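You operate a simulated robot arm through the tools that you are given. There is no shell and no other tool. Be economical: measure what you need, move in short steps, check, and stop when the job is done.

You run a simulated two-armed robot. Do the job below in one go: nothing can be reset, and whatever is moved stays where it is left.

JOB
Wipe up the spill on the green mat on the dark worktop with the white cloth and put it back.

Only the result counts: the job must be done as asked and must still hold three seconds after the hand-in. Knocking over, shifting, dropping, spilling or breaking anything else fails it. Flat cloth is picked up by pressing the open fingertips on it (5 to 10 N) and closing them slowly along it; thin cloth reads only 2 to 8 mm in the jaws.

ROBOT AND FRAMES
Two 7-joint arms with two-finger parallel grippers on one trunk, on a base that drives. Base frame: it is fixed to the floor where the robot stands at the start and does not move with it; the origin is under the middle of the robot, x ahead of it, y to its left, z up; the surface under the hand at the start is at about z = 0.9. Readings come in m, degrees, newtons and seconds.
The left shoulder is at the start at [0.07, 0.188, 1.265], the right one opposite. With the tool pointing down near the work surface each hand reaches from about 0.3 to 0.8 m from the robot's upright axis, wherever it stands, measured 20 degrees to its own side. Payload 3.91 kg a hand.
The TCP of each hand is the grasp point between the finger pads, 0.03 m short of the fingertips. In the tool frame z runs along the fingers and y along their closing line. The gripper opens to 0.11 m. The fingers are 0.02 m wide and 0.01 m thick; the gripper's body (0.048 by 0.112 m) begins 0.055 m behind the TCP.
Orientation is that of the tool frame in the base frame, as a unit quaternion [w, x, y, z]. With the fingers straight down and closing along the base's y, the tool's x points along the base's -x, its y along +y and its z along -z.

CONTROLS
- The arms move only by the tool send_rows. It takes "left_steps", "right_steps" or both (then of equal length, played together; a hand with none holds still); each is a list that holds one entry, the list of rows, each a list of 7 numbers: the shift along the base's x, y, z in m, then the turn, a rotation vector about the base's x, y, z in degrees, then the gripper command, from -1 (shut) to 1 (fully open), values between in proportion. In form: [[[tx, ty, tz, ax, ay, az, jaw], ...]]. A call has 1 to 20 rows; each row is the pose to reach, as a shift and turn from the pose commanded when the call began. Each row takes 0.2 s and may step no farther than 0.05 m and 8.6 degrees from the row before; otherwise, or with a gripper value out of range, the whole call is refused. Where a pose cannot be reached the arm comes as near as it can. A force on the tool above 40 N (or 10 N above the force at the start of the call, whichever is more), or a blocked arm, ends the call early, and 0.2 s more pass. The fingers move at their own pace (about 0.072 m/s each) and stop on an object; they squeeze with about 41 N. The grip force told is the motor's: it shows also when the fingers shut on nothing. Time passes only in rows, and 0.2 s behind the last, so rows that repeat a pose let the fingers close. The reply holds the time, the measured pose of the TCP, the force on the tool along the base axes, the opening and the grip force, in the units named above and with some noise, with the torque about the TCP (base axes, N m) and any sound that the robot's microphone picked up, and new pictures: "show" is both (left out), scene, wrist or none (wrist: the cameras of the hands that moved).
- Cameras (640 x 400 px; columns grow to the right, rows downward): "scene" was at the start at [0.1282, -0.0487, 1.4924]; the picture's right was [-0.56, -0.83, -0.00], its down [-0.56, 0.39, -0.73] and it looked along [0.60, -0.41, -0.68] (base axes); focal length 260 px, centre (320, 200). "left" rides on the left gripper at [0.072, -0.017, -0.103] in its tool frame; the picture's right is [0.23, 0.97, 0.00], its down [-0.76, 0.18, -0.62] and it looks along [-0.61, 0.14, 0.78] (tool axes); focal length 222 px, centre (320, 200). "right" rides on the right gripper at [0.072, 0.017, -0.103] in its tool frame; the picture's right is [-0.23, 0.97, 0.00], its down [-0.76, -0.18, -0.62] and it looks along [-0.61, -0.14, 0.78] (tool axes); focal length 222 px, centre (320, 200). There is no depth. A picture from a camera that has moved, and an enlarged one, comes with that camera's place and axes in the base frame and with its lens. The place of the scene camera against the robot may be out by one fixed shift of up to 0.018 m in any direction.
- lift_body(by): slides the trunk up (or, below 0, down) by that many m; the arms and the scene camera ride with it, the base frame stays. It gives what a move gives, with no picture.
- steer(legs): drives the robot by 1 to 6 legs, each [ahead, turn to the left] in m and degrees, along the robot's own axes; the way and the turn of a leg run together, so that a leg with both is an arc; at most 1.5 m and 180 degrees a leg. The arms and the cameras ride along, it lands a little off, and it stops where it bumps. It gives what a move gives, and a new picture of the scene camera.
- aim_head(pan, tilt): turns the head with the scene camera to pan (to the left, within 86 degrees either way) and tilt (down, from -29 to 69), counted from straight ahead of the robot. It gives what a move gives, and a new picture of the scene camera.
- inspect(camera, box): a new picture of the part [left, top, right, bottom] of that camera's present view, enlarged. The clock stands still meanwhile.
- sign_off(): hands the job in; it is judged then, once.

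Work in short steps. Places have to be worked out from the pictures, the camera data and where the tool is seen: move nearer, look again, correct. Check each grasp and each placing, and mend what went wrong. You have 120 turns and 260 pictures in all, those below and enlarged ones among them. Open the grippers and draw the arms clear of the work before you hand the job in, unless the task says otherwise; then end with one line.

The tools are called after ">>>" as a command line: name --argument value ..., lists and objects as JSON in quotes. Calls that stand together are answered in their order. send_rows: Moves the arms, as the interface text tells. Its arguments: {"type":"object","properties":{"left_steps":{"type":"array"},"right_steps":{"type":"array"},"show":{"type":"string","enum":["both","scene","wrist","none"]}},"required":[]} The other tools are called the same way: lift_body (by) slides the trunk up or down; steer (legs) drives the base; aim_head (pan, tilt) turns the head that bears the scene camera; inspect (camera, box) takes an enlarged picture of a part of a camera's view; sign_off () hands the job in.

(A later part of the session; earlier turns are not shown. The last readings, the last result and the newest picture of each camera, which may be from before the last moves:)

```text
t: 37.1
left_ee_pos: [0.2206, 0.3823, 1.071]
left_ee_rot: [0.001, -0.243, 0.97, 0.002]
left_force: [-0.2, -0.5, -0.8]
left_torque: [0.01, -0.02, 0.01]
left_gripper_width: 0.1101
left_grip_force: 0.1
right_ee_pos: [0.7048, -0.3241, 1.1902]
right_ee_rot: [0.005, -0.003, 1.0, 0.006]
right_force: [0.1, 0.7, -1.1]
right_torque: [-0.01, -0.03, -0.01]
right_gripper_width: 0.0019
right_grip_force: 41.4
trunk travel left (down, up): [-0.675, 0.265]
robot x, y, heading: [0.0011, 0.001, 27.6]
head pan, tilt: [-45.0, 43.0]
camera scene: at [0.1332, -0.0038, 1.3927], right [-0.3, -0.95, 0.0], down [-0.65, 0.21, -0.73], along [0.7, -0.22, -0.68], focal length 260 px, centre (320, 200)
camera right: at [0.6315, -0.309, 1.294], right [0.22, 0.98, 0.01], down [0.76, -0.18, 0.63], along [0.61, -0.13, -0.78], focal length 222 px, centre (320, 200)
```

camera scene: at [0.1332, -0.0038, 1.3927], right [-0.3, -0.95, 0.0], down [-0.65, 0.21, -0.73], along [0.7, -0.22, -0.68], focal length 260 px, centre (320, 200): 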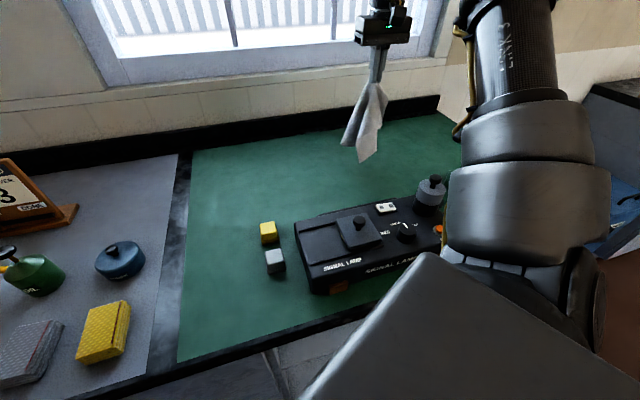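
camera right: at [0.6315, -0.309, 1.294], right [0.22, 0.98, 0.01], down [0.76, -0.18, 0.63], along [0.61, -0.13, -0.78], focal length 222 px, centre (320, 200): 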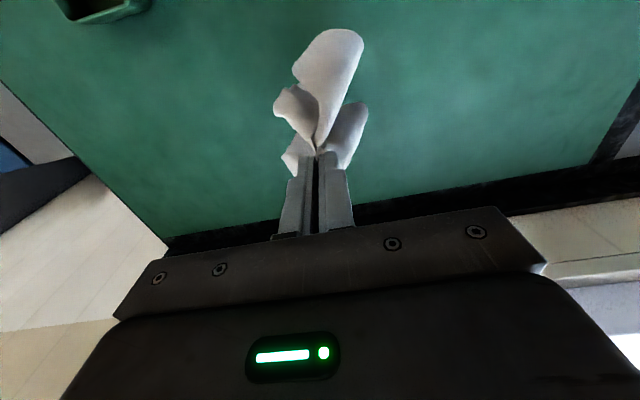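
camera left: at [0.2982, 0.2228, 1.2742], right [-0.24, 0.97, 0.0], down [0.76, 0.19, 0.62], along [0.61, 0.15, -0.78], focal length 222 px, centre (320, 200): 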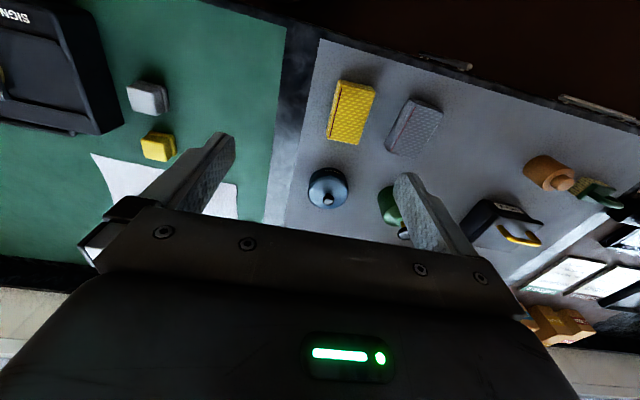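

The spot should appear near (255, 93) in the wrist picture and near (395, 162) in the scene; both look clean. I enlarge them to be sure.

>>> inspect --camera "right" --box '[160, 30, 320, 130]'

>>> inspect --camera "scene" --box '[340, 100, 460, 175]'

```text
4.00 times, centred on (240, 80) of right
camera zoom: at [0.6315, -0.309, 1.294], right [0.22, 0.98, 0.01], down [0.76, -0.18, 0.63], along [0.61, -0.13, -0.78], focal length 888 px, centre (640, 680)
```

zoom: 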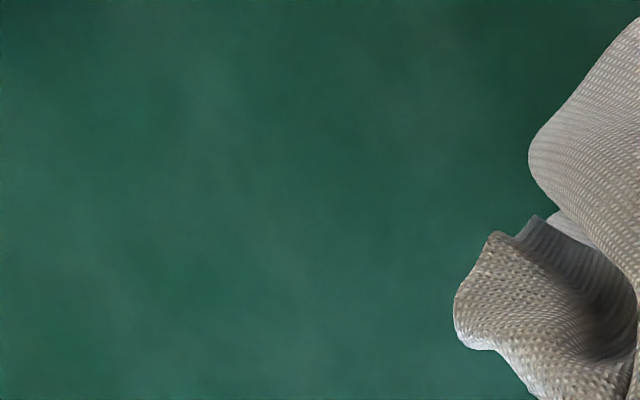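

```text
5.33 times, centred on (400, 138) of scene
camera zoom: at [0.1332, -0.0038, 1.3927], right [-0.3, -0.95, 0.0], down [-0.65, 0.21, -0.73], along [0.7, -0.22, -0.68], focal length 1388 px, centre (-107, 533)
```

zoom: 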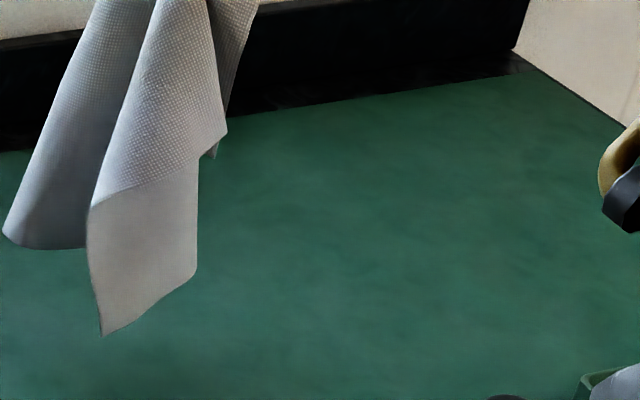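

The spot is clean. I carry the hanging cloth high to the left end of its home place, ready to lay it out toward -y.

>>> send_rows --right_steps '[[[0, 0.02, 0.01, 0, 0, 0, -1], [0, 0.05, 0.01, 0, 0, 0, -1], [0, 0.09, 0.01, 0, 0, 0, -1], [0, 0.13, 0.01, 0, 0, 0, -1], [0, 0.17, 0.01, 0, 0, 0, -1], [0.0, 0.21, 0.01, 0, 0, 0, -1], [0.0, 0.25, 0.01, 0, 0, 0, -1], [0.005, 0.29, 0.01, 0, 0, 0, -1], [0.008, 0.33, 0.01, 0, 0, 0, -1], [0.008, 0.37, 0.01, 0, 0, 0, -1], [0.008, 0.41, 0.01, 0, 0, 0, -1], [0.008, 0.44, 0.01, 0, 0, 0, -1], [0.008, 0.46, 0.01, 0, 0, 0, -1], [0.008, 0.47, 0.01, 0, 0, 0, -1], [0.008, 0.47, 0.01, 0, 0, 0, -1], [0.008, 0.47, 0.01, 0, 0, 0, -1], [0.008, 0.47, 0.0, 0, 0, 0, -1]]]'

```text
t: 40.7
left_ee_pos: [0.2205, 0.3824, 1.0711]
left_ee_rot: [0.0, -0.243, 0.97, 0.001]
left_force: [0.2, 0.6, -1.0]
left_torque: [0.01, 0.03, -0.02]
left_gripper_width: 0.11
left_grip_force: 0.0
right_ee_pos: [0.6236, -0.0321, 1.1191]
right_ee_rot: [0.005, -0.003, 1.0, 0.006]
right_force: [0.6, 0.1, -0.5]
right_torque: [-0.01, 0.02, 0.02]
right_gripper_width: 0.0018
right_grip_force: 41.0
right hand out of reach, approached as far as the arm can: row 3, 4, 5, 6, 7, 8, 9, 10, 11, 12, 13, 14, 15, 16, 17
trunk travel left (down, up): [-0.675, 0.265]
robot x, y, heading: [-0.0021, 0.0004, 27.4]
head pan, tilt: [-45.0, 43.0]
camera scene: at [0.1332, -0.0036, 1.3927], right [-0.3, -0.95, 0.0], down [-0.65, 0.21, -0.73], along [0.7, -0.22, -0.68], focal length 260 px, centre (320, 200)
camera right: at [0.5504, -0.0153, 1.2233], right [0.22, 0.98, 0.02], down [0.76, -0.18, 0.63], along [0.62, -0.13, -0.78], focal length 222 px, centre (320, 200)
```

scene: 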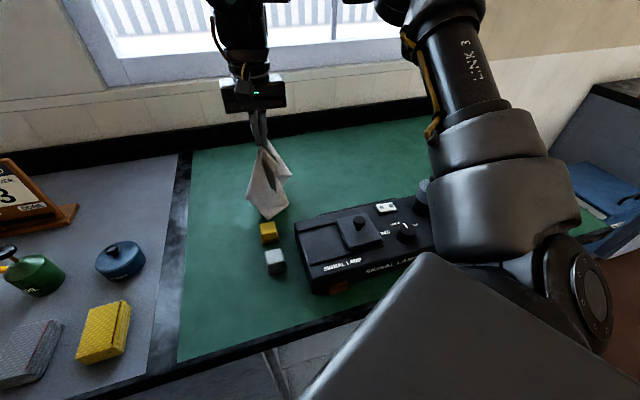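
right: 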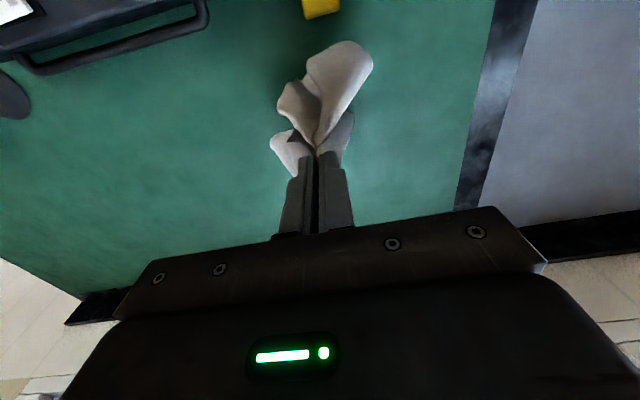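

The arm is limited inward again, so I need to turn the base further left. First I move the hand back out and up, keeping the cloth clear of the blocks.

>>> send_rows --right_steps '[[[0.01, -0.01, 0.02, 0, 0, 0, -1], [0.02, -0.04, 0.04, 0, 0, 0, -1], [0.03, -0.07, 0.055, 0, 0, 0, -1], [0.045, -0.1, 0.065, 0, 0, 0, -1], [0.06, -0.14, 0.07, 0, 0, 0, -1], [0.07, -0.18, 0.075, 0, 0, 0, -1], [0.075, -0.22, 0.075, 0, 0, 0, -1]]]' --show "none"

>>> lift_body --by 0.05

```text
t: 42.3
left_ee_pos: [0.2215, 0.3809, 1.0729]
left_ee_rot: [0.0, -0.242, 0.97, 0.003]
left_force: [-0.5, 0.8, -0.5]
left_torque: [0.03, 0.01, 0.01]
left_gripper_width: 0.1099
left_grip_force: 0.0
right_ee_pos: [0.7004, -0.2622, 1.1864]
right_ee_rot: [0.004, -0.004, 1.0, 0.006]
right_force: [0.0, -0.3, 0.5]
right_torque: [0.0, -0.02, -0.02]
right_gripper_width: 0.0021
right_grip_force: 41.0
right hand out of reach, approached as far as the arm can: row 1
trunk travel left (down, up): [-0.675, 0.265]
robot x, y, heading: [-0.0017, 0.0039, 27.6]
head pan, tilt: [-45.0, 43.0]
```

```text
t: 43.2
left_ee_pos: [0.2196, 0.3824, 1.1212]
left_ee_rot: [0.001, -0.243, 0.97, 0.001]
left_force: [0.2, -0.2, -1.0]
left_torque: [-0.01, -0.03, 0.04]
left_gripper_width: 0.1101
left_grip_force: 0.0
right_ee_pos: [0.7004, -0.2587, 1.2364]
right_ee_rot: [0.004, -0.004, 1.0, 0.006]
right_force: [-0.2, -0.2, -0.1]
right_torque: [0.0, 0.04, 0.02]
right_gripper_width: 0.0021
right_grip_force: 41.1
trunk travel left (down, up): [-0.725, 0.215]
robot x, y, heading: [-0.0043, 0.0001, 27.3]
head pan, tilt: [-45.0, 43.0]
```

The cloth hangs high and clear. I turn the base 25° left.

>>> steer --legs '[[0, 12.5], [0, 12.5]]'

>>> aim_head --pan -60 --tilt 43

```text
t: 45.2
left_ee_pos: [0.0421, 0.4398, 1.1211]
left_ee_rot: [0.0, -0.444, 0.896, 0.001]
left_force: [-0.2, 0.5, 0.5]
left_torque: [-0.06, 0.01, -0.01]
left_gripper_width: 0.11
left_grip_force: 0.1
right_ee_pos: [0.7445, 0.0547, 1.2359]
right_ee_rot: [0.003, -0.216, 0.976, 0.006]
right_force: [0.0, 0.1, 0.1]
right_torque: [0.0, 0.0, -0.03]
right_gripper_width: 0.0019
right_grip_force: 41.3
trunk travel left (down, up): [-0.725, 0.215]
robot x, y, heading: [0.0018, -0.0042, 51.8]
head pan, tilt: [-45.0, 43.0]
camera scene: at [0.1229, 0.0482, 1.4427], right [0.12, -0.99, 0.0], down [-0.68, -0.08, -0.73], along [0.73, 0.09, -0.68], focal length 260 px, centre (320, 200)
```

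scene: 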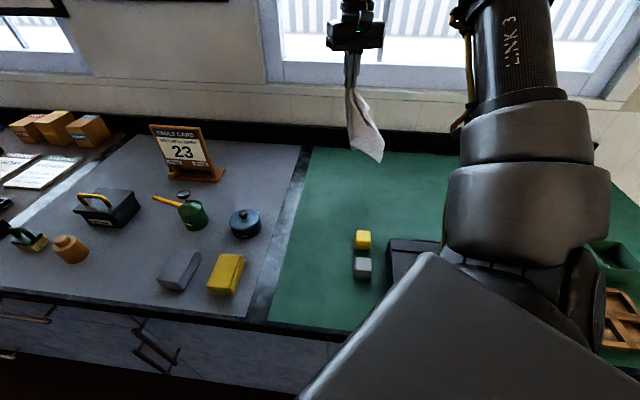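

```text
t: 46.0
left_ee_pos: [0.0411, 0.4396, 1.1211]
left_ee_rot: [0.0, -0.444, 0.896, 0.002]
left_force: [0.1, 0.2, -0.6]
left_torque: [0.01, 0.0, 0.03]
left_gripper_width: 0.1099
left_grip_force: 0.1
right_ee_pos: [0.7444, 0.0541, 1.2355]
right_ee_rot: [0.003, -0.216, 0.976, 0.007]
right_force: [0.4, -0.7, -0.4]
right_torque: [-0.01, 0.0, -0.02]
right_gripper_width: 0.0025
right_grip_force: 41.3
trunk travel left (down, up): [-0.725, 0.215]
robot x, y, heading: [-0.0006, -0.001, 52.0]
head pan, tilt: [-60.0, 43.0]
camera scene: at [0.1224, 0.0263, 1.4427], right [-0.14, -0.99, 0.0], down [-0.68, 0.09, -0.73], along [0.72, -0.1, -0.68], focal length 260 px, centre (320, 200)
```

scene: 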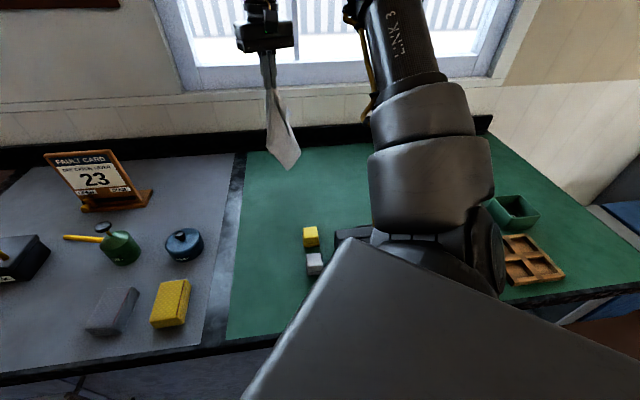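

The cloth hangs freely above its home. I lower the trunk back, undo the tool yaw and go to the left end.

>>> lift_body --by -0.05

>>> send_rows --right_steps '[[[-0.005, 0.015, 0, 0, 0, -5, -1], [-0.01, 0.03, 0, 0, 0, -10, -1], [-0.015, 0.045, 0, 0, 0, -15, -1], [-0.02, 0.06, 0, 0, 0, -20, -1], [-0.025, 0.075, 0, 0, 0, -25, -1], [-0.029, 0.085, 0, 0, 0, -25, -1], [-0.029, 0.085, 0, 0, 0, -25, -1], [-0.029, 0.085, 0, 0, 0, -25, -1]]]'

```text
t: 46.9
left_ee_pos: [0.0424, 0.4399, 1.0724]
left_ee_rot: [0.0, -0.444, 0.896, 0.002]
left_force: [0.1, -0.2, -0.6]
left_torque: [-0.01, 0.01, -0.01]
left_gripper_width: 0.1101
left_grip_force: 0.0
right_ee_pos: [0.7455, 0.0554, 1.1865]
right_ee_rot: [0.002, -0.217, 0.976, 0.006]
right_force: [-0.5, -0.9, -0.3]
right_torque: [0.01, 0.01, -0.03]
right_gripper_width: 0.0021
right_grip_force: 41.3
trunk travel left (down, up): [-0.675, 0.265]
robot x, y, heading: [0.0018, 0.0001, 51.8]
head pan, tilt: [-60.0, 43.0]
```

```text
t: 48.7
left_ee_pos: [0.042, 0.4393, 1.0725]
left_ee_rot: [0.001, -0.443, 0.896, 0.002]
left_force: [0.1, 0.5, -0.3]
left_torque: [0.03, -0.01, -0.03]
left_gripper_width: 0.11
left_grip_force: 0.1
right_ee_pos: [0.7085, 0.1306, 1.1749]
right_ee_rot: [0.005, 0.0, 1.0, 0.008]
right_force: [0.6, -0.6, -0.5]
right_torque: [-0.02, 0.01, 0.08]
right_gripper_width: 0.0021
right_grip_force: 41.4
right hand out of reach, approached as far as the arm can: row 4, 5, 6, 7, 8
trunk travel left (down, up): [-0.675, 0.265]
robot x, y, heading: [0.0002, 0.0017, 52.2]
head pan, tilt: [-60.0, 43.0]
camera scene: at [0.1227, 0.0262, 1.3927], right [-0.14, -0.99, 0.0], down [-0.68, 0.1, -0.73], along [0.72, -0.1, -0.68], focal length 260 px, centre (320, 200)
camera right: at [0.6358, 0.1467, 1.2785], right [0.23, 0.97, 0.02], down [0.75, -0.19, 0.63], along [0.62, -0.13, -0.78], focal length 222 px, centre (320, 200)
```

scene: 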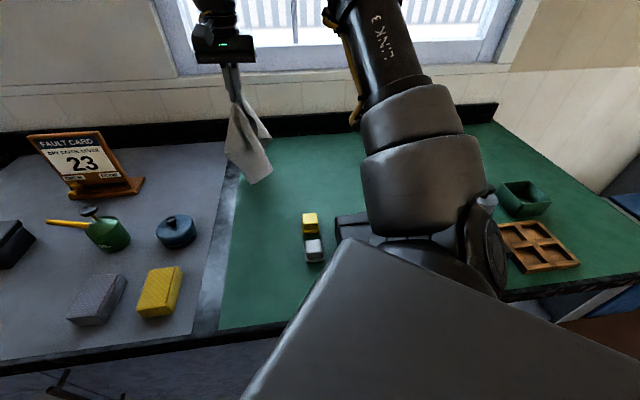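
right: 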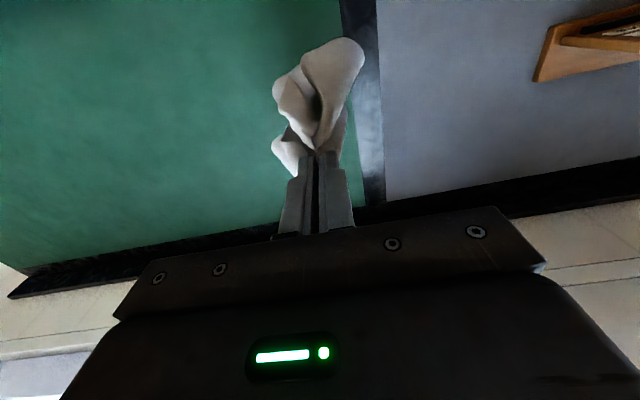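

Now I lay the cloth down: touch its free end at the left, then lower while moving to -y back to the original grip point.

>>> send_rows --right_steps '[[[0, 0, -0.02, 0, 0, 0, -1], [0, 0, -0.04, 0, 0, 0, -1], [0, -0.01, -0.06, 0, 0, 0, -1], [0, -0.025, -0.08, 0, 0, 0, -1], [0, -0.04, -0.098, 0, 0, 0, -1], [0, -0.055, -0.115, 0, 0, 0, -1], [0.002, -0.07, -0.13, 0, 0, 0, -1], [0.004, -0.085, -0.145, 0, 0, 0, -1], [0.004, -0.1, -0.158, 0, 0, 0, -1], [0.004, -0.115, -0.17, 0, 0, 0, -1], [0.004, -0.13, -0.18, 0, 0, 0, -1], [0.004, -0.145, -0.19, 0, 0, 0, -1]]]'

```text
t: 51.3
left_ee_pos: [0.0412, 0.4381, 1.0732]
left_ee_rot: [0.001, -0.445, 0.896, 0.002]
left_force: [-0.7, -0.1, -0.5]
left_torque: [-0.03, 0.02, 0.0]
left_gripper_width: 0.1098
left_grip_force: 0.1
right_ee_pos: [0.7111, -0.0137, 0.9841]
right_ee_rot: [0.005, 0.0, 1.0, 0.006]
right_force: [0.7, -0.2, 0.1]
right_torque: [0.03, -0.01, 0.04]
right_gripper_width: 0.002
right_grip_force: 40.4
trunk travel left (down, up): [-0.675, 0.265]
robot x, y, heading: [-0.0001, 0.0033, 51.6]
head pan, tilt: [-60.0, 43.0]
camera scene: at [0.1232, 0.025, 1.3927], right [-0.14, -0.99, 0.0], down [-0.68, 0.1, -0.73], along [0.72, -0.1, -0.68], focal length 260 px, centre (320, 200)
camera right: at [0.638, 0.0026, 1.088], right [0.23, 0.97, 0.01], down [0.76, -0.19, 0.63], along [0.61, -0.13, -0.78], focal length 222 px, centre (320, 200)
```

scene: 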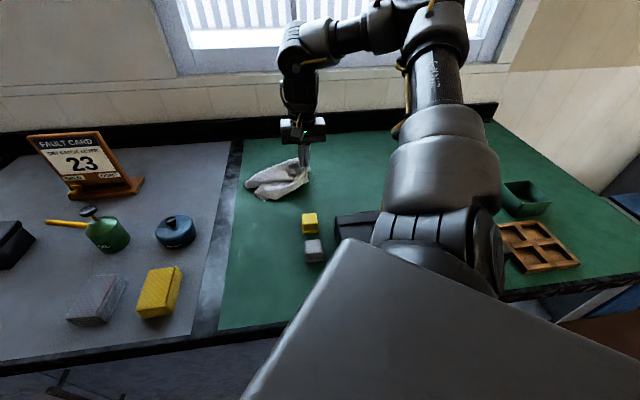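
right: 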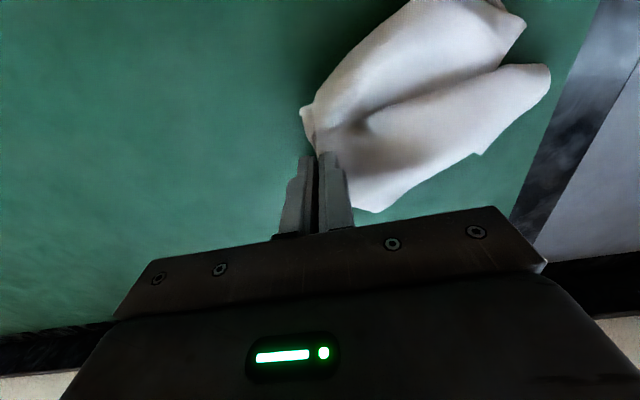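

The cloth is laid but gathered. I finish at the original grip point, then release and see how it settles.

>>> send_rows --right_steps '[[[0, -0.015, -0.01, 0, 0, 0, -1], [0, -0.03, -0.02, 0, 0, 0, -1], [0, -0.045, -0.03, 0, 0, 0, -1], [0, -0.06, -0.038, 0, 0, 0, -1], [0, -0.075, -0.045, 0, 0, 0, -1], [0, -0.075, -0.048, 0, 0, 0, -1], [0, -0.075, -0.048, 0, 0, 0, -0.8], [0, -0.075, -0.048, 0, 0, 0, -0.5], [0, -0.075, -0.048, 0, 0, 0, -0.5], [0, -0.075, -0.03, 0, 0, 0, -0.5], [0, -0.075, 0.0, 0, 0, 0, -0.5], [0, -0.075, 0.04, 0, 0, 0, -0.5], [0, -0.075, 0.08, 0, 0, 0, -0.5]]]'

```text
t: 54.1
left_ee_pos: [0.0399, 0.4409, 1.0713]
left_ee_rot: [0.0, -0.444, 0.896, 0.001]
left_force: [-0.2, -0.5, -0.2]
left_torque: [0.05, -0.02, 0.04]
left_gripper_width: 0.11
left_grip_force: 0.0
right_ee_pos: [0.7094, -0.0915, 1.0655]
right_ee_rot: [0.006, 0.001, 1.0, 0.006]
right_force: [0.5, -1.0, -0.6]
right_torque: [-0.01, -0.01, 0.02]
right_gripper_width: 0.0277
right_grip_force: 0.1
trunk travel left (down, up): [-0.675, 0.265]
robot x, y, heading: [-0.0016, -0.0005, 52.0]
head pan, tilt: [-60.0, 43.0]
camera scene: at [0.121, 0.0265, 1.3927], right [-0.14, -0.99, 0.0], down [-0.67, 0.1, -0.73], along [0.72, -0.1, -0.68], focal length 260 px, centre (320, 200)
camera right: at [0.6373, -0.0748, 1.1693], right [0.23, 0.97, 0.01], down [0.76, -0.18, 0.63], along [0.61, -0.13, -0.78], focal length 222 px, centre (320, 200)
```

scene: 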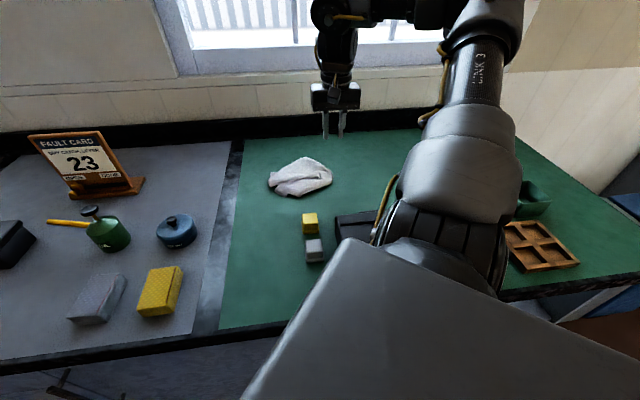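
right: 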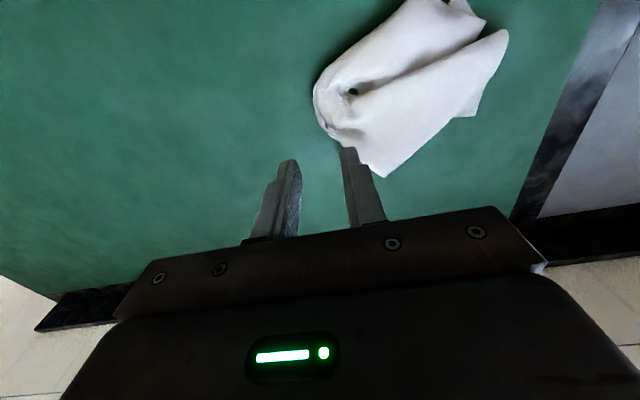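

The bundle is centred near [0.71, 0.0], its old place, but it's folded. I look closely to see whether I can spread it.

>>> inspect --camera "right" --box '[290, 0, 530, 180]'

>>> inspect --camera "scene" --box '[240, 140, 360, 215]'

```text
2.22 times, centred on (410, 90) of right
camera zoom: at [0.6373, -0.0748, 1.1693], right [0.23, 0.97, 0.01], down [0.76, -0.18, 0.63], along [0.61, -0.13, -0.78], focal length 494 px, centre (120, 444)
```

zoom: 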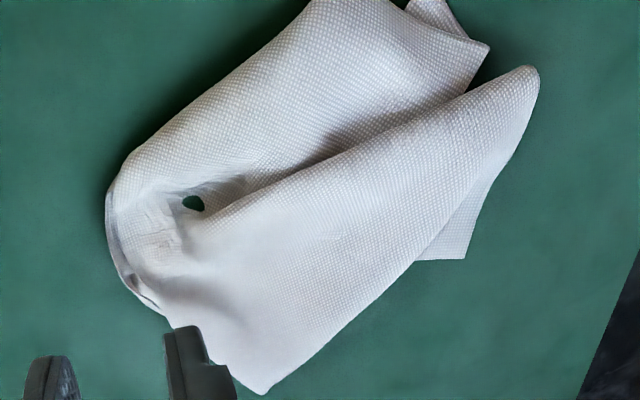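

```text
5.33 times, centred on (300, 178) of scene
camera zoom: at [0.121, 0.0265, 1.3927], right [-0.14, -0.99, 0.0], down [-0.67, 0.1, -0.73], along [0.72, -0.1, -0.68], focal length 1388 px, centre (427, 320)
```

zoom: 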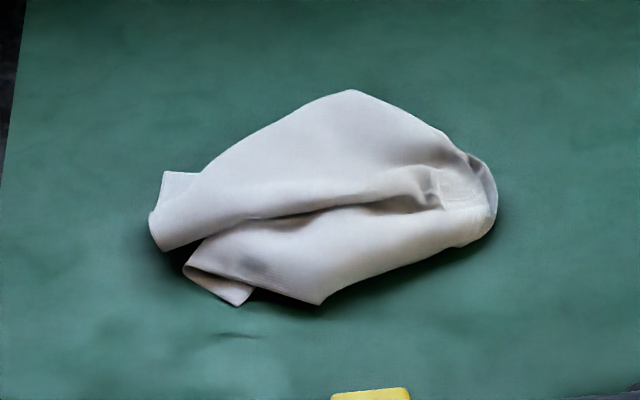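

The bundle is in place but folded, so I'll spread it by pulling its corners. First I go over the exposed far-right corner near [0.82, -0.025].

>>> send_rows --right_steps '[[[0.03, 0.02, -0.01, 0, 0, 0, -0.3], [0.06, 0.04, -0.02, 0, 0, 0, -0.3], [0.09, 0.06, -0.04, 0, 0, 0, -0.3], [0.106, 0.066, -0.075, 0, 0, 0, -0.3], [0.106, 0.066, -0.1, 0, 0, 0, -0.3], [0.106, 0.066, -0.115, 0, 0, 0, -0.3]]]'

```text
t: 55.5
left_ee_pos: [0.0417, 0.4409, 1.0716]
left_ee_rot: [-0.001, -0.444, 0.896, 0.003]
left_force: [-0.2, 0.1, -0.3]
left_torque: [0.01, -0.01, 0.0]
left_gripper_width: 0.1102
left_grip_force: 0.0
right_ee_pos: [0.8161, -0.023, 0.9473]
right_ee_rot: [0.004, 0.001, 1.0, 0.005]
right_force: [0.0, -0.6, 0.7]
right_torque: [0.02, 0.02, 0.05]
right_gripper_width: 0.0385
right_grip_force: 0.1
trunk travel left (down, up): [-0.675, 0.265]
robot x, y, heading: [-0.0056, 0.0006, 52.0]
head pan, tilt: [-60.0, 43.0]
camera scene: at [0.1234, 0.0265, 1.3926], right [-0.14, -0.99, 0.0], down [-0.68, 0.1, -0.73], along [0.72, -0.1, -0.68], focal length 260 px, centre (320, 200)
camera right: at [0.7437, -0.0063, 1.0516], right [0.23, 0.97, 0.01], down [0.76, -0.18, 0.63], along [0.61, -0.13, -0.78], focal length 222 px, centre (320, 200)
```

scene: 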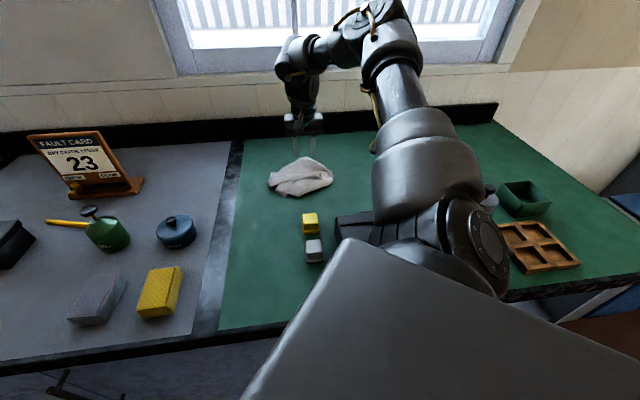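
right: 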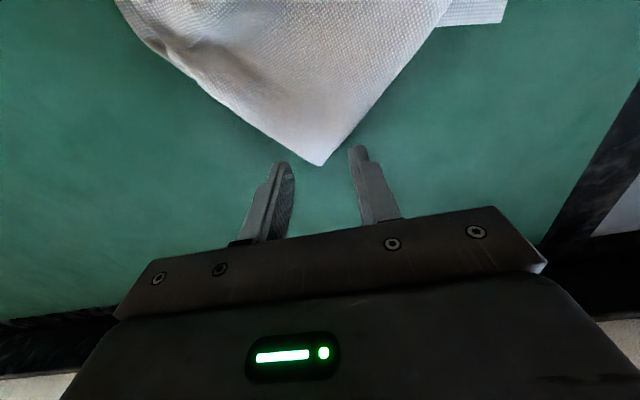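

The corner sits right between the fingers. I lower to contact 1.5 cm inward and close.

>>> send_rows --right_steps '[[[-0.008, 0, -0.004, 0, 0, 0, -0.3], [-0.015, 0, -0.009, 0, 0, 0, -0.3], [-0.015, 0, -0.014, 0, 0, 0, -0.3], [-0.015, 0, -0.0165, 0, 0, 0, -0.3], [-0.015, 0, -0.0165, 0, 0, 0, -0.5], [-0.015, 0, -0.0165, 0, 0, 0, -0.6], [-0.015, 0, -0.0165, 0, 0, 0, -0.7], [-0.015, 0, -0.0165, 0, 0, 0, -0.8], [-0.015, 0, -0.0165, 0, 0, 0, -0.9], [-0.015, 0, -0.0165, 0, 0, 0, -1], [-0.015, 0, -0.0165, 0, 0, 0, -1]]]' --show "wrist"

```text
t: 57.9
left_ee_pos: [0.0407, 0.4403, 1.0717]
left_ee_rot: [0.0, -0.444, 0.896, 0.001]
left_force: [0.2, 0.2, -0.1]
left_torque: [0.01, 0.0, -0.04]
left_gripper_width: 0.1101
left_grip_force: 0.0
right_ee_pos: [0.8027, -0.0236, 0.9317]
right_ee_rot: [0.004, 0.0, 1.0, 0.005]
right_force: [1.1, 0.0, 5.2]
right_torque: [0.06, 0.02, -0.01]
right_gripper_width: 0.0024
right_grip_force: 41.2
trunk travel left (down, up): [-0.675, 0.265]
robot x, y, heading: [0.0003, 0.0028, 51.8]
head pan, tilt: [-60.0, 43.0]
camera right: at [0.7288, -0.0071, 1.0356], right [0.23, 0.97, 0.01], down [0.76, -0.18, 0.63], along [0.61, -0.13, -0.78], focal length 222 px, centre (320, 200)
```

right: 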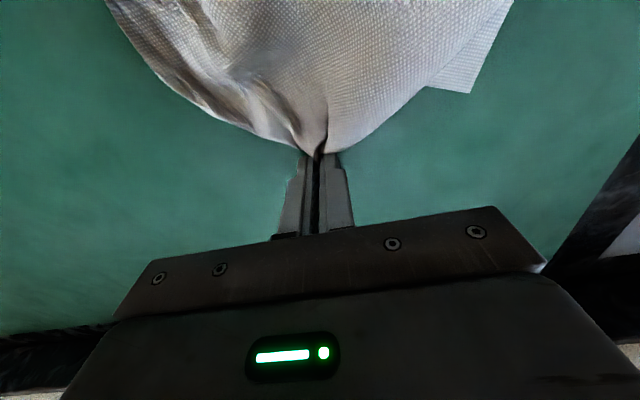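

The corner is gripped. I lift it slightly and pull it toward its home corner at [0.835, -0.13].

>>> send_rows --right_steps '[[[0, -0.005, 0.015, 0, 0, 0, -1], [0.005, -0.02, 0.03, 0, 0, 0, -1], [0.012, -0.04, 0.035, 0, 0, 0, -1], [0.02, -0.06, 0.035, 0, 0, 0, -1], [0.027, -0.08, 0.03, 0, 0, 0, -1], [0.03, -0.1, 0.02, 0, 0, 0, -1], [0.03, -0.115, 0.01, 0, 0, 0, -1], [0.03, -0.12, 0.004, 0, 0, 0, -1], [0.03, -0.12, 0.002, 0, 0, 0, -0.7], [0.03, -0.12, 0.002, 0, 0, 0, -0.5], [0.03, -0.12, 0.02, 0, 0, 0, -0.5], [0.02, -0.12, 0.06, 0, 0, 0, -0.5], [-0.02, -0.11, 0.1, 0, 0, 0, -0.5], [-0.06, -0.08, 0.14, 0, 0, 0, -0.5], [-0.1, -0.05, 0.16, 0, 0, 0, -0.5]]]'

```text
refused: row 13 steps farther than a row can; nothing moved
```

>>> send_rows --right_steps '[[[0, -0.005, 0.015, 0, 0, 0, -1], [0.005, -0.02, 0.03, 0, 0, 0, -1], [0.012, -0.04, 0.035, 0, 0, 0, -1], [0.02, -0.06, 0.035, 0, 0, 0, -1], [0.027, -0.08, 0.03, 0, 0, 0, -1], [0.03, -0.1, 0.02, 0, 0, 0, -1], [0.03, -0.115, 0.01, 0, 0, 0, -1], [0.03, -0.12, 0.004, 0, 0, 0, -1], [0.03, -0.12, 0.002, 0, 0, 0, -0.7], [0.03, -0.12, 0.002, 0, 0, 0, -0.5], [0.03, -0.12, 0.02, 0, 0, 0, -0.5], [0.02, -0.12, 0.06, 0, 0, 0, -0.5], [-0.01, -0.11, 0.095, 0, 0, 0, -0.5], [-0.04, -0.09, 0.12, 0, 0, 0, -0.5], [-0.08, -0.07, 0.135, 0, 0, 0, -0.5], [-0.11, -0.06, 0.15, 0, 0, 0, -0.5]]]'

```text
t: 61.3
left_ee_pos: [0.0405, 0.4391, 1.0715]
left_ee_rot: [0.001, -0.444, 0.896, 0.002]
left_force: [-0.2, -0.1, 0.9]
left_torque: [0.01, -0.01, 0.03]
left_gripper_width: 0.1102
left_grip_force: 0.0
right_ee_pos: [0.692, -0.0849, 1.0815]
right_ee_rot: [0.004, 0.001, 1.0, 0.005]
right_force: [0.5, -0.1, 0.1]
right_torque: [-0.02, -0.01, 0.03]
right_gripper_width: 0.0276
right_grip_force: 0.0
trunk travel left (down, up): [-0.675, 0.265]
robot x, y, heading: [0.0005, -0.0002, 52.1]
head pan, tilt: [-60.0, 43.0]
camera scene: at [0.1213, 0.026, 1.3928], right [-0.14, -0.99, 0.0], down [-0.67, 0.1, -0.73], along [0.72, -0.1, -0.68], focal length 260 px, centre (320, 200)
camera right: at [0.6175, -0.068, 1.1854], right [0.23, 0.97, 0.01], down [0.76, -0.19, 0.63], along [0.61, -0.13, -0.78], focal length 222 px, centre (320, 200)
```

scene: 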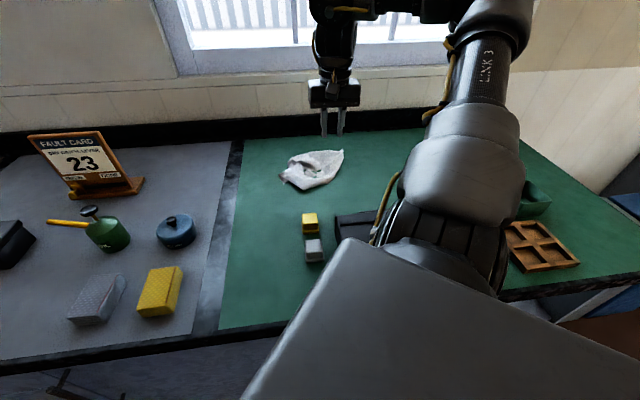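
right: 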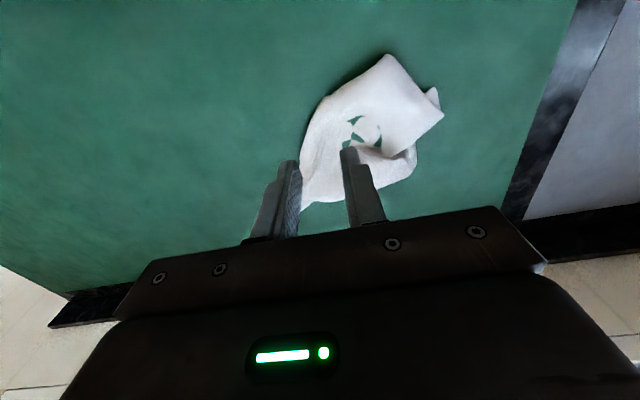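

The far-right corner is out, though the rest slid along. I look closer to choose the next corner.

>>> inspect --camera "right" --box '[280, 40, 472, 220]'

>>> inspect --camera "scene" --box '[260, 140, 372, 210]'

```text
2.22 times, centred on (376, 130) of right
camera zoom: at [0.6175, -0.068, 1.1854], right [0.23, 0.97, 0.01], down [0.76, -0.19, 0.63], along [0.61, -0.13, -0.78], focal length 494 px, centre (196, 356)
```

zoom: 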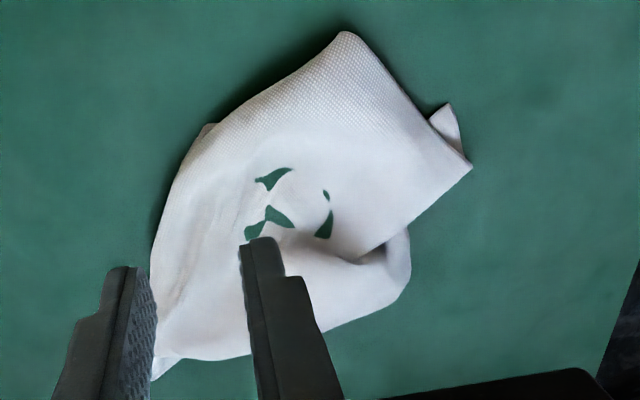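

```text
5.71 times, centred on (316, 175) of scene
camera zoom: at [0.1213, 0.026, 1.3928], right [-0.14, -0.99, 0.0], down [-0.67, 0.1, -0.73], along [0.72, -0.1, -0.68], focal length 1487 px, centre (343, 343)
```

zoom: 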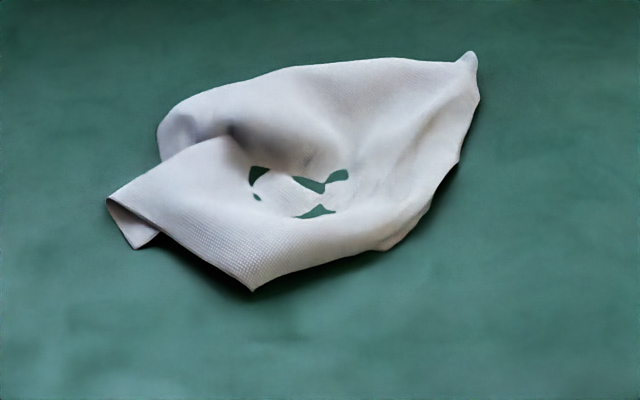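

Next is the left flap corner, judged at [0.738, 0.063]. I move down onto it with a 4 cm opening.

>>> send_rows --right_steps '[[[0.01, 0.03, 0.0, 0, 0, 0, -0.3], [0.02, 0.06, 0.0, 0, 0, 0, -0.3], [0.03, 0.09, -0.01, 0, 0, 0, -0.3], [0.04, 0.12, -0.03, 0, 0, 0, -0.3], [0.04, 0.128, -0.07, 0, 0, 0, -0.3], [0.04, 0.128, -0.105, 0, 0, 0, -0.3], [0.04, 0.128, -0.125, 0, 0, 0, -0.3], [0.04, 0.128, -0.133, 0, 0, 0, -0.3]]]' --show "wrist"

```text
t: 63.1
left_ee_pos: [0.0423, 0.4396, 1.0715]
left_ee_rot: [0.0, -0.444, 0.896, 0.002]
left_force: [0.6, 0.3, 0.3]
left_torque: [0.01, -0.01, 0.02]
left_gripper_width: 0.1101
left_grip_force: 0.1
right_ee_pos: [0.7322, 0.0436, 0.9489]
right_ee_rot: [0.004, 0.0, 1.0, 0.007]
right_force: [-0.2, -0.2, 0.3]
right_torque: [0.0, -0.01, 0.01]
right_gripper_width: 0.0384
right_grip_force: 0.1
trunk travel left (down, up): [-0.675, 0.265]
robot x, y, heading: [-0.0018, -0.0036, 52.2]
head pan, tilt: [-60.0, 43.0]
camera right: at [0.6586, 0.0608, 1.0525], right [0.23, 0.97, 0.01], down [0.76, -0.19, 0.63], along [0.61, -0.13, -0.78], focal length 222 px, centre (320, 200)
```

right: 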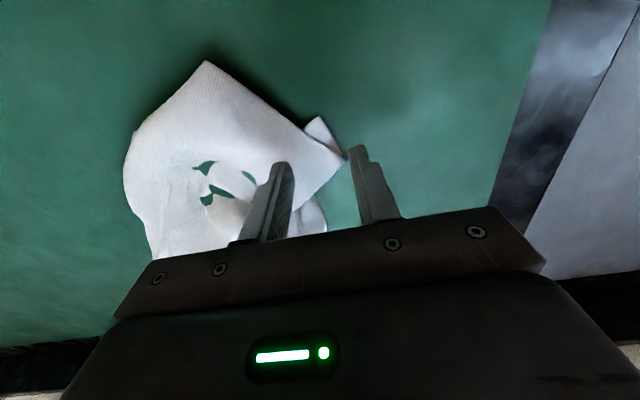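

The corner tip is between the fingers. I shift 1.6 cm to -y so both tips press on it, then lower and close.

>>> send_rows --right_steps '[[[-0.004, -0.01, -0.002, 0, 0, 0, -0.3], [-0.006, -0.016, -0.006, 0, 0, 0, -0.3], [-0.006, -0.016, -0.011, 0, 0, 0, -0.3], [-0.006, -0.016, -0.015, 0, 0, 0, -0.3], [-0.006, -0.016, -0.018, 0, 0, 0, -0.3], [-0.006, -0.016, -0.018, 0, 0, 0, -0.5], [-0.006, -0.016, -0.018, 0, 0, 0, -0.6], [-0.006, -0.016, -0.018, 0, 0, 0, -0.7], [-0.006, -0.016, -0.018, 0, 0, 0, -0.8], [-0.006, -0.016, -0.018, 0, 0, 0, -0.9], [-0.006, -0.016, -0.018, 0, 0, 0, -1], [-0.006, -0.016, -0.018, 0, 0, 0, -1]]]' --show "wrist"

```text
t: 65.7
left_ee_pos: [0.0407, 0.4389, 1.0715]
left_ee_rot: [0.001, -0.444, 0.896, 0.002]
left_force: [-0.5, -0.1, 0.0]
left_torque: [0.0, -0.04, -0.01]
left_gripper_width: 0.1098
left_grip_force: 0.0
right_ee_pos: [0.7257, 0.029, 0.9318]
right_ee_rot: [0.006, -0.001, 1.0, 0.005]
right_force: [0.9, -0.5, 7.1]
right_torque: [0.02, -0.04, 0.02]
right_gripper_width: 0.0027
right_grip_force: 40.9
trunk travel left (down, up): [-0.675, 0.265]
robot x, y, heading: [-0.0001, 0.0023, 51.8]
head pan, tilt: [-60.0, 43.0]
camera right: at [0.6529, 0.0445, 1.0357], right [0.23, 0.97, 0.01], down [0.76, -0.18, 0.63], along [0.61, -0.13, -0.78], focal length 222 px, centre (320, 200)
```

right: 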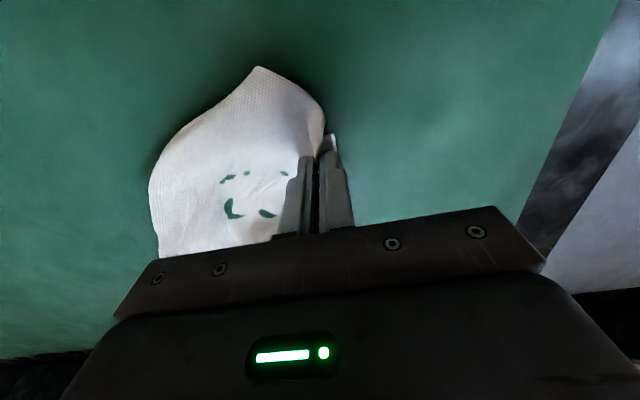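

Gripped. I lift and pull it toward the near-left home corner.

>>> send_rows --right_steps '[[[0, 0.005, 0.015, 0, 0, 0, -1], [-0.015, 0.018, 0.03, 0, 0, 0, -1], [-0.03, 0.03, 0.035, 0, 0, 0, -1], [-0.045, 0.042, 0.035, 0, 0, 0, -1], [-0.06, 0.054, 0.03, 0, 0, 0, -1], [-0.075, 0.066, 0.02, 0, 0, 0, -1], [-0.09, 0.075, 0.01, 0, 0, 0, -1], [-0.095, 0.08, 0.003, 0, 0, 0, -1], [-0.095, 0.08, 0.002, 0, 0, 0, -0.7], [-0.095, 0.08, 0.002, 0, 0, 0, -0.5], [-0.095, 0.08, 0.02, 0, 0, 0, -0.5], [-0.095, 0.08, 0.06, 0, 0, 0, -0.5], [-0.09, 0.06, 0.1, 0, 0, 0, -0.5], [-0.08, 0.03, 0.13, 0, 0, 0, -0.5], [-0.07, -0.01, 0.15, 0, 0, 0, -0.5], [-0.06, -0.05, 0.16, 0, 0, 0, -0.5]]]'

```text
t: 69.1
left_ee_pos: [0.0384, 0.4377, 1.074]
left_ee_rot: [0.003, -0.444, 0.896, 0.003]
left_force: [-0.4, -0.9, 0.3]
left_torque: [0.02, -0.06, -0.03]
left_gripper_width: 0.1099
left_grip_force: 0.1
right_ee_pos: [0.6629, -0.0269, 1.0938]
right_ee_rot: [0.006, 0.0, 1.0, 0.007]
right_force: [-0.9, -0.4, 0.1]
right_torque: [0.06, -0.01, 0.0]
right_gripper_width: 0.0276
right_grip_force: 0.2
right hand out of reach, approached as far as the arm can: row 4, 5, 6, 7, 8, 9, 10, 11, 12, 13, 14, 15
trunk travel left (down, up): [-0.675, 0.265]
robot x, y, heading: [-0.002, 0.0011, 52.1]
head pan, tilt: [-60.0, 43.0]
camera scene: at [0.1183, 0.0226, 1.3931], right [-0.14, -0.99, 0.0], down [-0.67, 0.1, -0.73], along [0.73, -0.1, -0.68], focal length 260 px, centre (320, 200)
camera right: at [0.5893, -0.0113, 1.1975], right [0.23, 0.97, 0.02], down [0.75, -0.19, 0.63], along [0.62, -0.13, -0.78], focal length 222 px, centre (320, 200)
```

scene: 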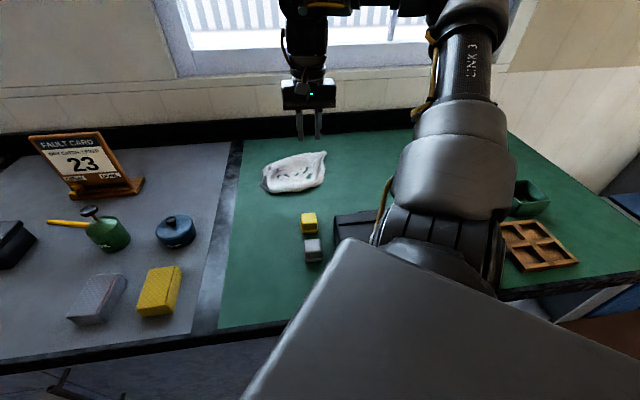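
right: 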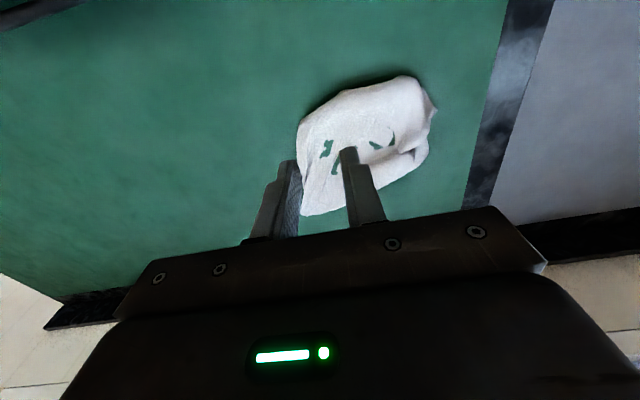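

The pulls spread it a bit. I look again to judge the remaining folds.

>>> inspect --camera "right" --box '[280, 60, 456, 225]'

>>> inspect --camera "scene" --box '[240, 140, 352, 210]'

```text
2.42 times, centred on (368, 142) of right
camera zoom: at [0.5893, -0.0113, 1.1975], right [0.23, 0.97, 0.02], down [0.75, -0.19, 0.63], along [0.62, -0.13, -0.78], focal length 538 px, centre (204, 339)
```

zoom: 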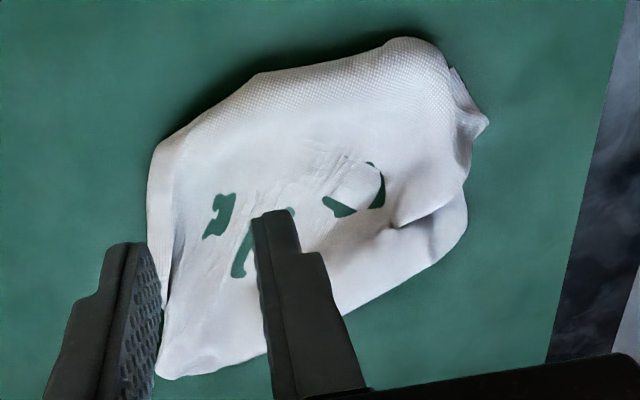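

```text
5.71 times, centred on (296, 175) of scene
camera zoom: at [0.1183, 0.0226, 1.3931], right [-0.14, -0.99, 0.0], down [-0.67, 0.1, -0.73], along [0.73, -0.1, -0.68], focal length 1487 px, centre (457, 343)
```

zoom: 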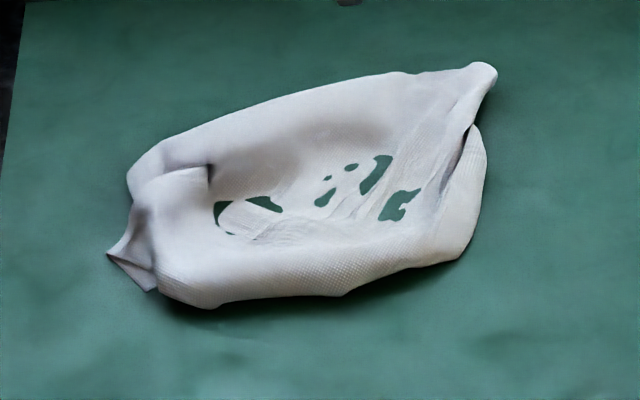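

The near edge is rolled under. I pinch that ridge near [0.675, 0.015], lift it so the hem hangs free, and re-lay it outward.

>>> send_rows --right_steps '[[[0.005, 0.015, -0.03, 0, 0, 0, -0.3], [0.01, 0.03, -0.07, 0, 0, 0, -0.3], [0.012, 0.042, -0.11, 0, 0, 0, -0.3], [0.012, 0.042, -0.14, 0, 0, 0, -0.3], [0.012, 0.042, -0.15, 0, 0, 0, -0.3], [0.012, 0.042, -0.157, 0, 0, 0, -0.3], [0.012, 0.042, -0.162, 0, 0, 0, -0.3]]]' --show "wrist"

```text
t: 70.7
left_ee_pos: [0.0387, 0.4387, 1.072]
left_ee_rot: [0.0, -0.444, 0.896, 0.002]
left_force: [0.2, -0.9, 0.8]
left_torque: [-0.01, -0.02, -0.01]
left_gripper_width: 0.1103
left_grip_force: 0.0
right_ee_pos: [0.6836, 0.0183, 0.9317]
right_ee_rot: [0.006, -0.001, 1.0, 0.008]
right_force: [5.2, -1.4, 20.2]
right_torque: [-0.55, -0.03, 0.14]
right_gripper_width: 0.038
right_grip_force: 0.0
right hand out of reach, approached as far as the arm can: row 2, 3, 4, 5, 6, 7
trunk travel left (down, up): [-0.675, 0.265]
robot x, y, heading: [0.0017, -0.0011, 52.0]
head pan, tilt: [-60.0, 43.0]
camera right: at [0.6091, 0.0345, 1.0356], right [0.23, 0.97, 0.02], down [0.75, -0.19, 0.63], along [0.62, -0.13, -0.78], focal length 222 px, centre (320, 200)
```

right: 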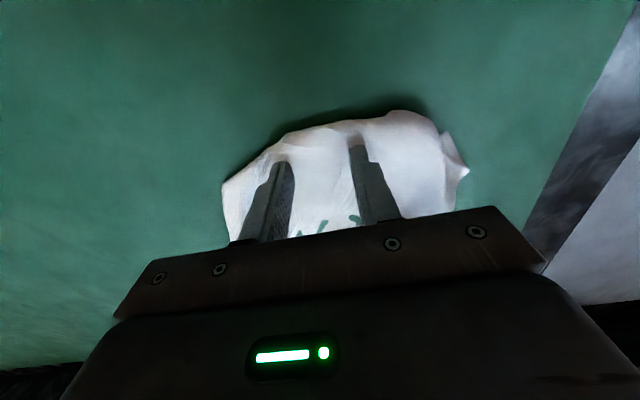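

I'm in contact at 20 N, just behind the ridge. I ease up 3 mm and close.

>>> send_rows --right_steps '[[[-0.004, 0, 0.002, 0, 0, 0, -0.3], [-0.004, 0, 0.003, 0, 0, 0, -0.45], [-0.004, 0, 0.003, 0, 0, 0, -0.6], [-0.004, 0, 0.003, 0, 0, 0, -0.7], [-0.004, 0, 0.003, 0, 0, 0, -0.8], [-0.004, 0, 0.003, 0, 0, 0, -0.9], [-0.004, 0, 0.003, 0, 0, 0, -1], [-0.004, 0, 0.003, 0, 0, 0, -1], [-0.004, 0, 0.003, 0, 0, 0, -1], [0.0, -0.01, 0.03, 0, 0, 0, -1], [0.0, -0.02, 0.06, 0, 0, 0, -1], [0.0, -0.03, 0.09, 0, 0, 0, -1], [0.0, -0.03, 0.12, 0, 0, 0, -1], [0.0, -0.03, 0.12, 0, 0, 0, -1]]]'

```text
t: 73.7
left_ee_pos: [0.0424, 0.439, 1.0723]
left_ee_rot: [-0.001, -0.444, 0.896, 0.003]
left_force: [-0.1, 0.6, -1.0]
left_torque: [0.05, 0.03, 0.02]
left_gripper_width: 0.1099
left_grip_force: 0.0
right_ee_pos: [0.6882, -0.0129, 1.049]
right_ee_rot: [0.004, 0.001, 1.0, 0.005]
right_force: [0.6, 0.0, -0.8]
right_torque: [0.02, 0.01, 0.02]
right_gripper_width: 0.0031
right_grip_force: 41.4
right hand out of reach, approached as far as the arm can: row 1, 2, 3, 4, 5, 6
trunk travel left (down, up): [-0.675, 0.265]
robot x, y, heading: [-0.003, 0.0007, 51.9]
head pan, tilt: [-60.0, 43.0]
camera scene: at [0.1234, 0.0259, 1.3926], right [-0.14, -0.99, 0.0], down [-0.68, 0.1, -0.73], along [0.72, -0.1, -0.68], focal length 260 px, centre (320, 200)
camera right: at [0.6147, 0.0038, 1.1527], right [0.23, 0.97, 0.01], down [0.76, -0.18, 0.63], along [0.61, -0.13, -0.78], focal length 222 px, centre (320, 200)
```

scene: 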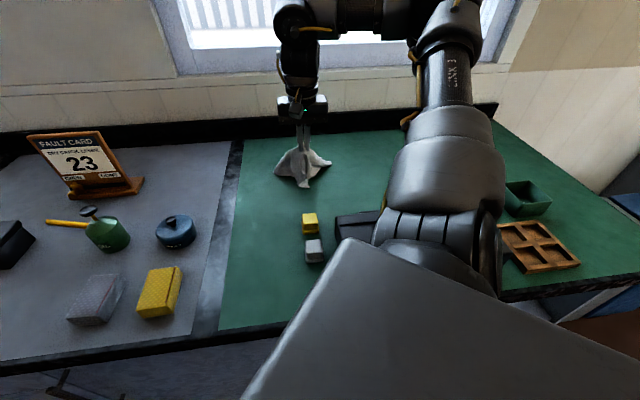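
right: 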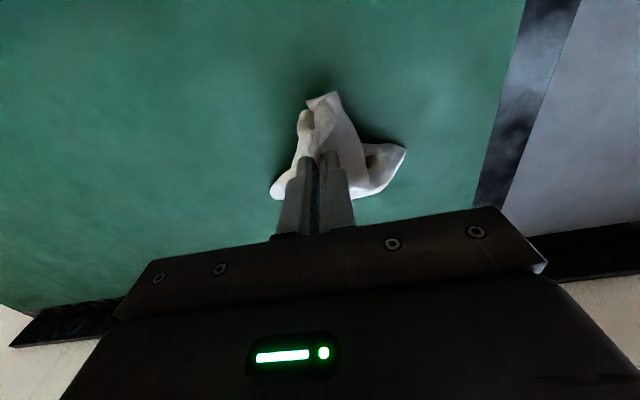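

The cloth now stands like a tent with its edges splayed outward. I centre it over [0.716, -0.012], lower straight down and release.

>>> send_rows --right_steps '[[[0, 0, 0.03, 0, 0, 0, -1], [0.015, 0, 0.06, 0, 0, 0, -1], [0.028, 0, 0.07, 0, 0, 0, -1], [0.028, 0, 0.07, 0, 0, 0, -1], [0.028, 0, 0.07, 0, 0, 0, -1], [0.028, 0, 0.04, 0, 0, 0, -1], [0.028, 0, 0.01, 0, 0, 0, -1], [0.028, 0, -0.02, 0, 0, 0, -1], [0.028, 0, -0.05, 0, 0, 0, -1], [0.028, 0, -0.075, 0, 0, 0, -1], [0.028, 0, -0.095, 0, 0, 0, -1], [0.028, 0, -0.108, 0, 0, 0, -1]]]'

```text
t: 76.3
left_ee_pos: [0.0419, 0.4392, 1.0719]
left_ee_rot: [0.0, -0.443, 0.896, 0.003]
left_force: [-0.3, 0.6, -0.5]
left_torque: [-0.02, -0.01, 0.0]
left_gripper_width: 0.11
left_grip_force: 0.1
right_ee_pos: [0.7125, -0.0107, 0.9413]
right_ee_rot: [0.005, 0.0, 1.0, 0.005]
right_force: [0.2, 0.1, 0.2]
right_torque: [-0.01, 0.01, 0.01]
right_gripper_width: 0.0033
right_grip_force: 40.7
trunk travel left (down, up): [-0.675, 0.265]
robot x, y, heading: [-0.0011, 0.001, 51.7]
head pan, tilt: [-60.0, 43.0]
camera scene: at [0.1231, 0.0258, 1.3927], right [-0.14, -0.99, 0.0], down [-0.68, 0.1, -0.73], along [0.72, -0.1, -0.68], focal length 260 px, centre (320, 200)
camera right: at [0.6404, 0.0057, 1.045], right [0.23, 0.97, 0.01], down [0.76, -0.19, 0.63], along [0.61, -0.13, -0.78], focal length 222 px, centre (320, 200)
```

scene: 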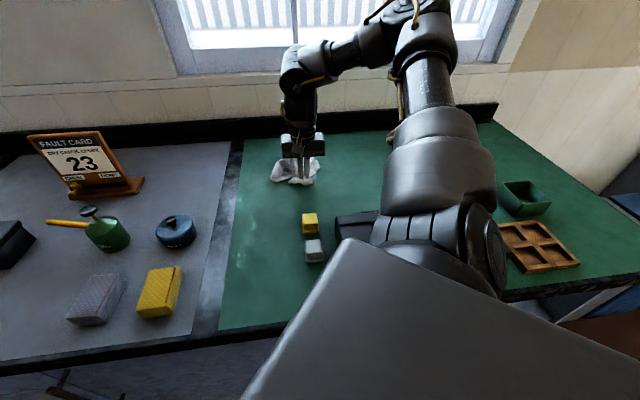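
right: 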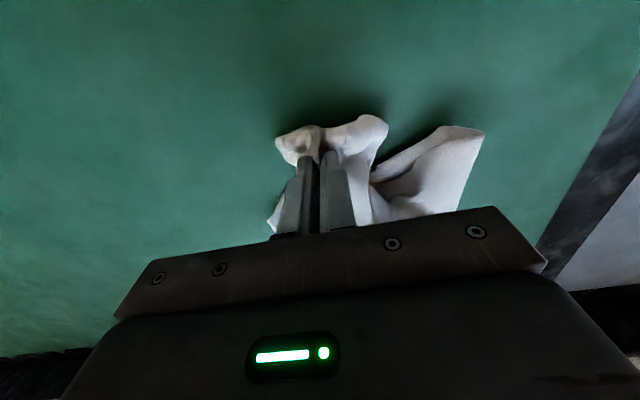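

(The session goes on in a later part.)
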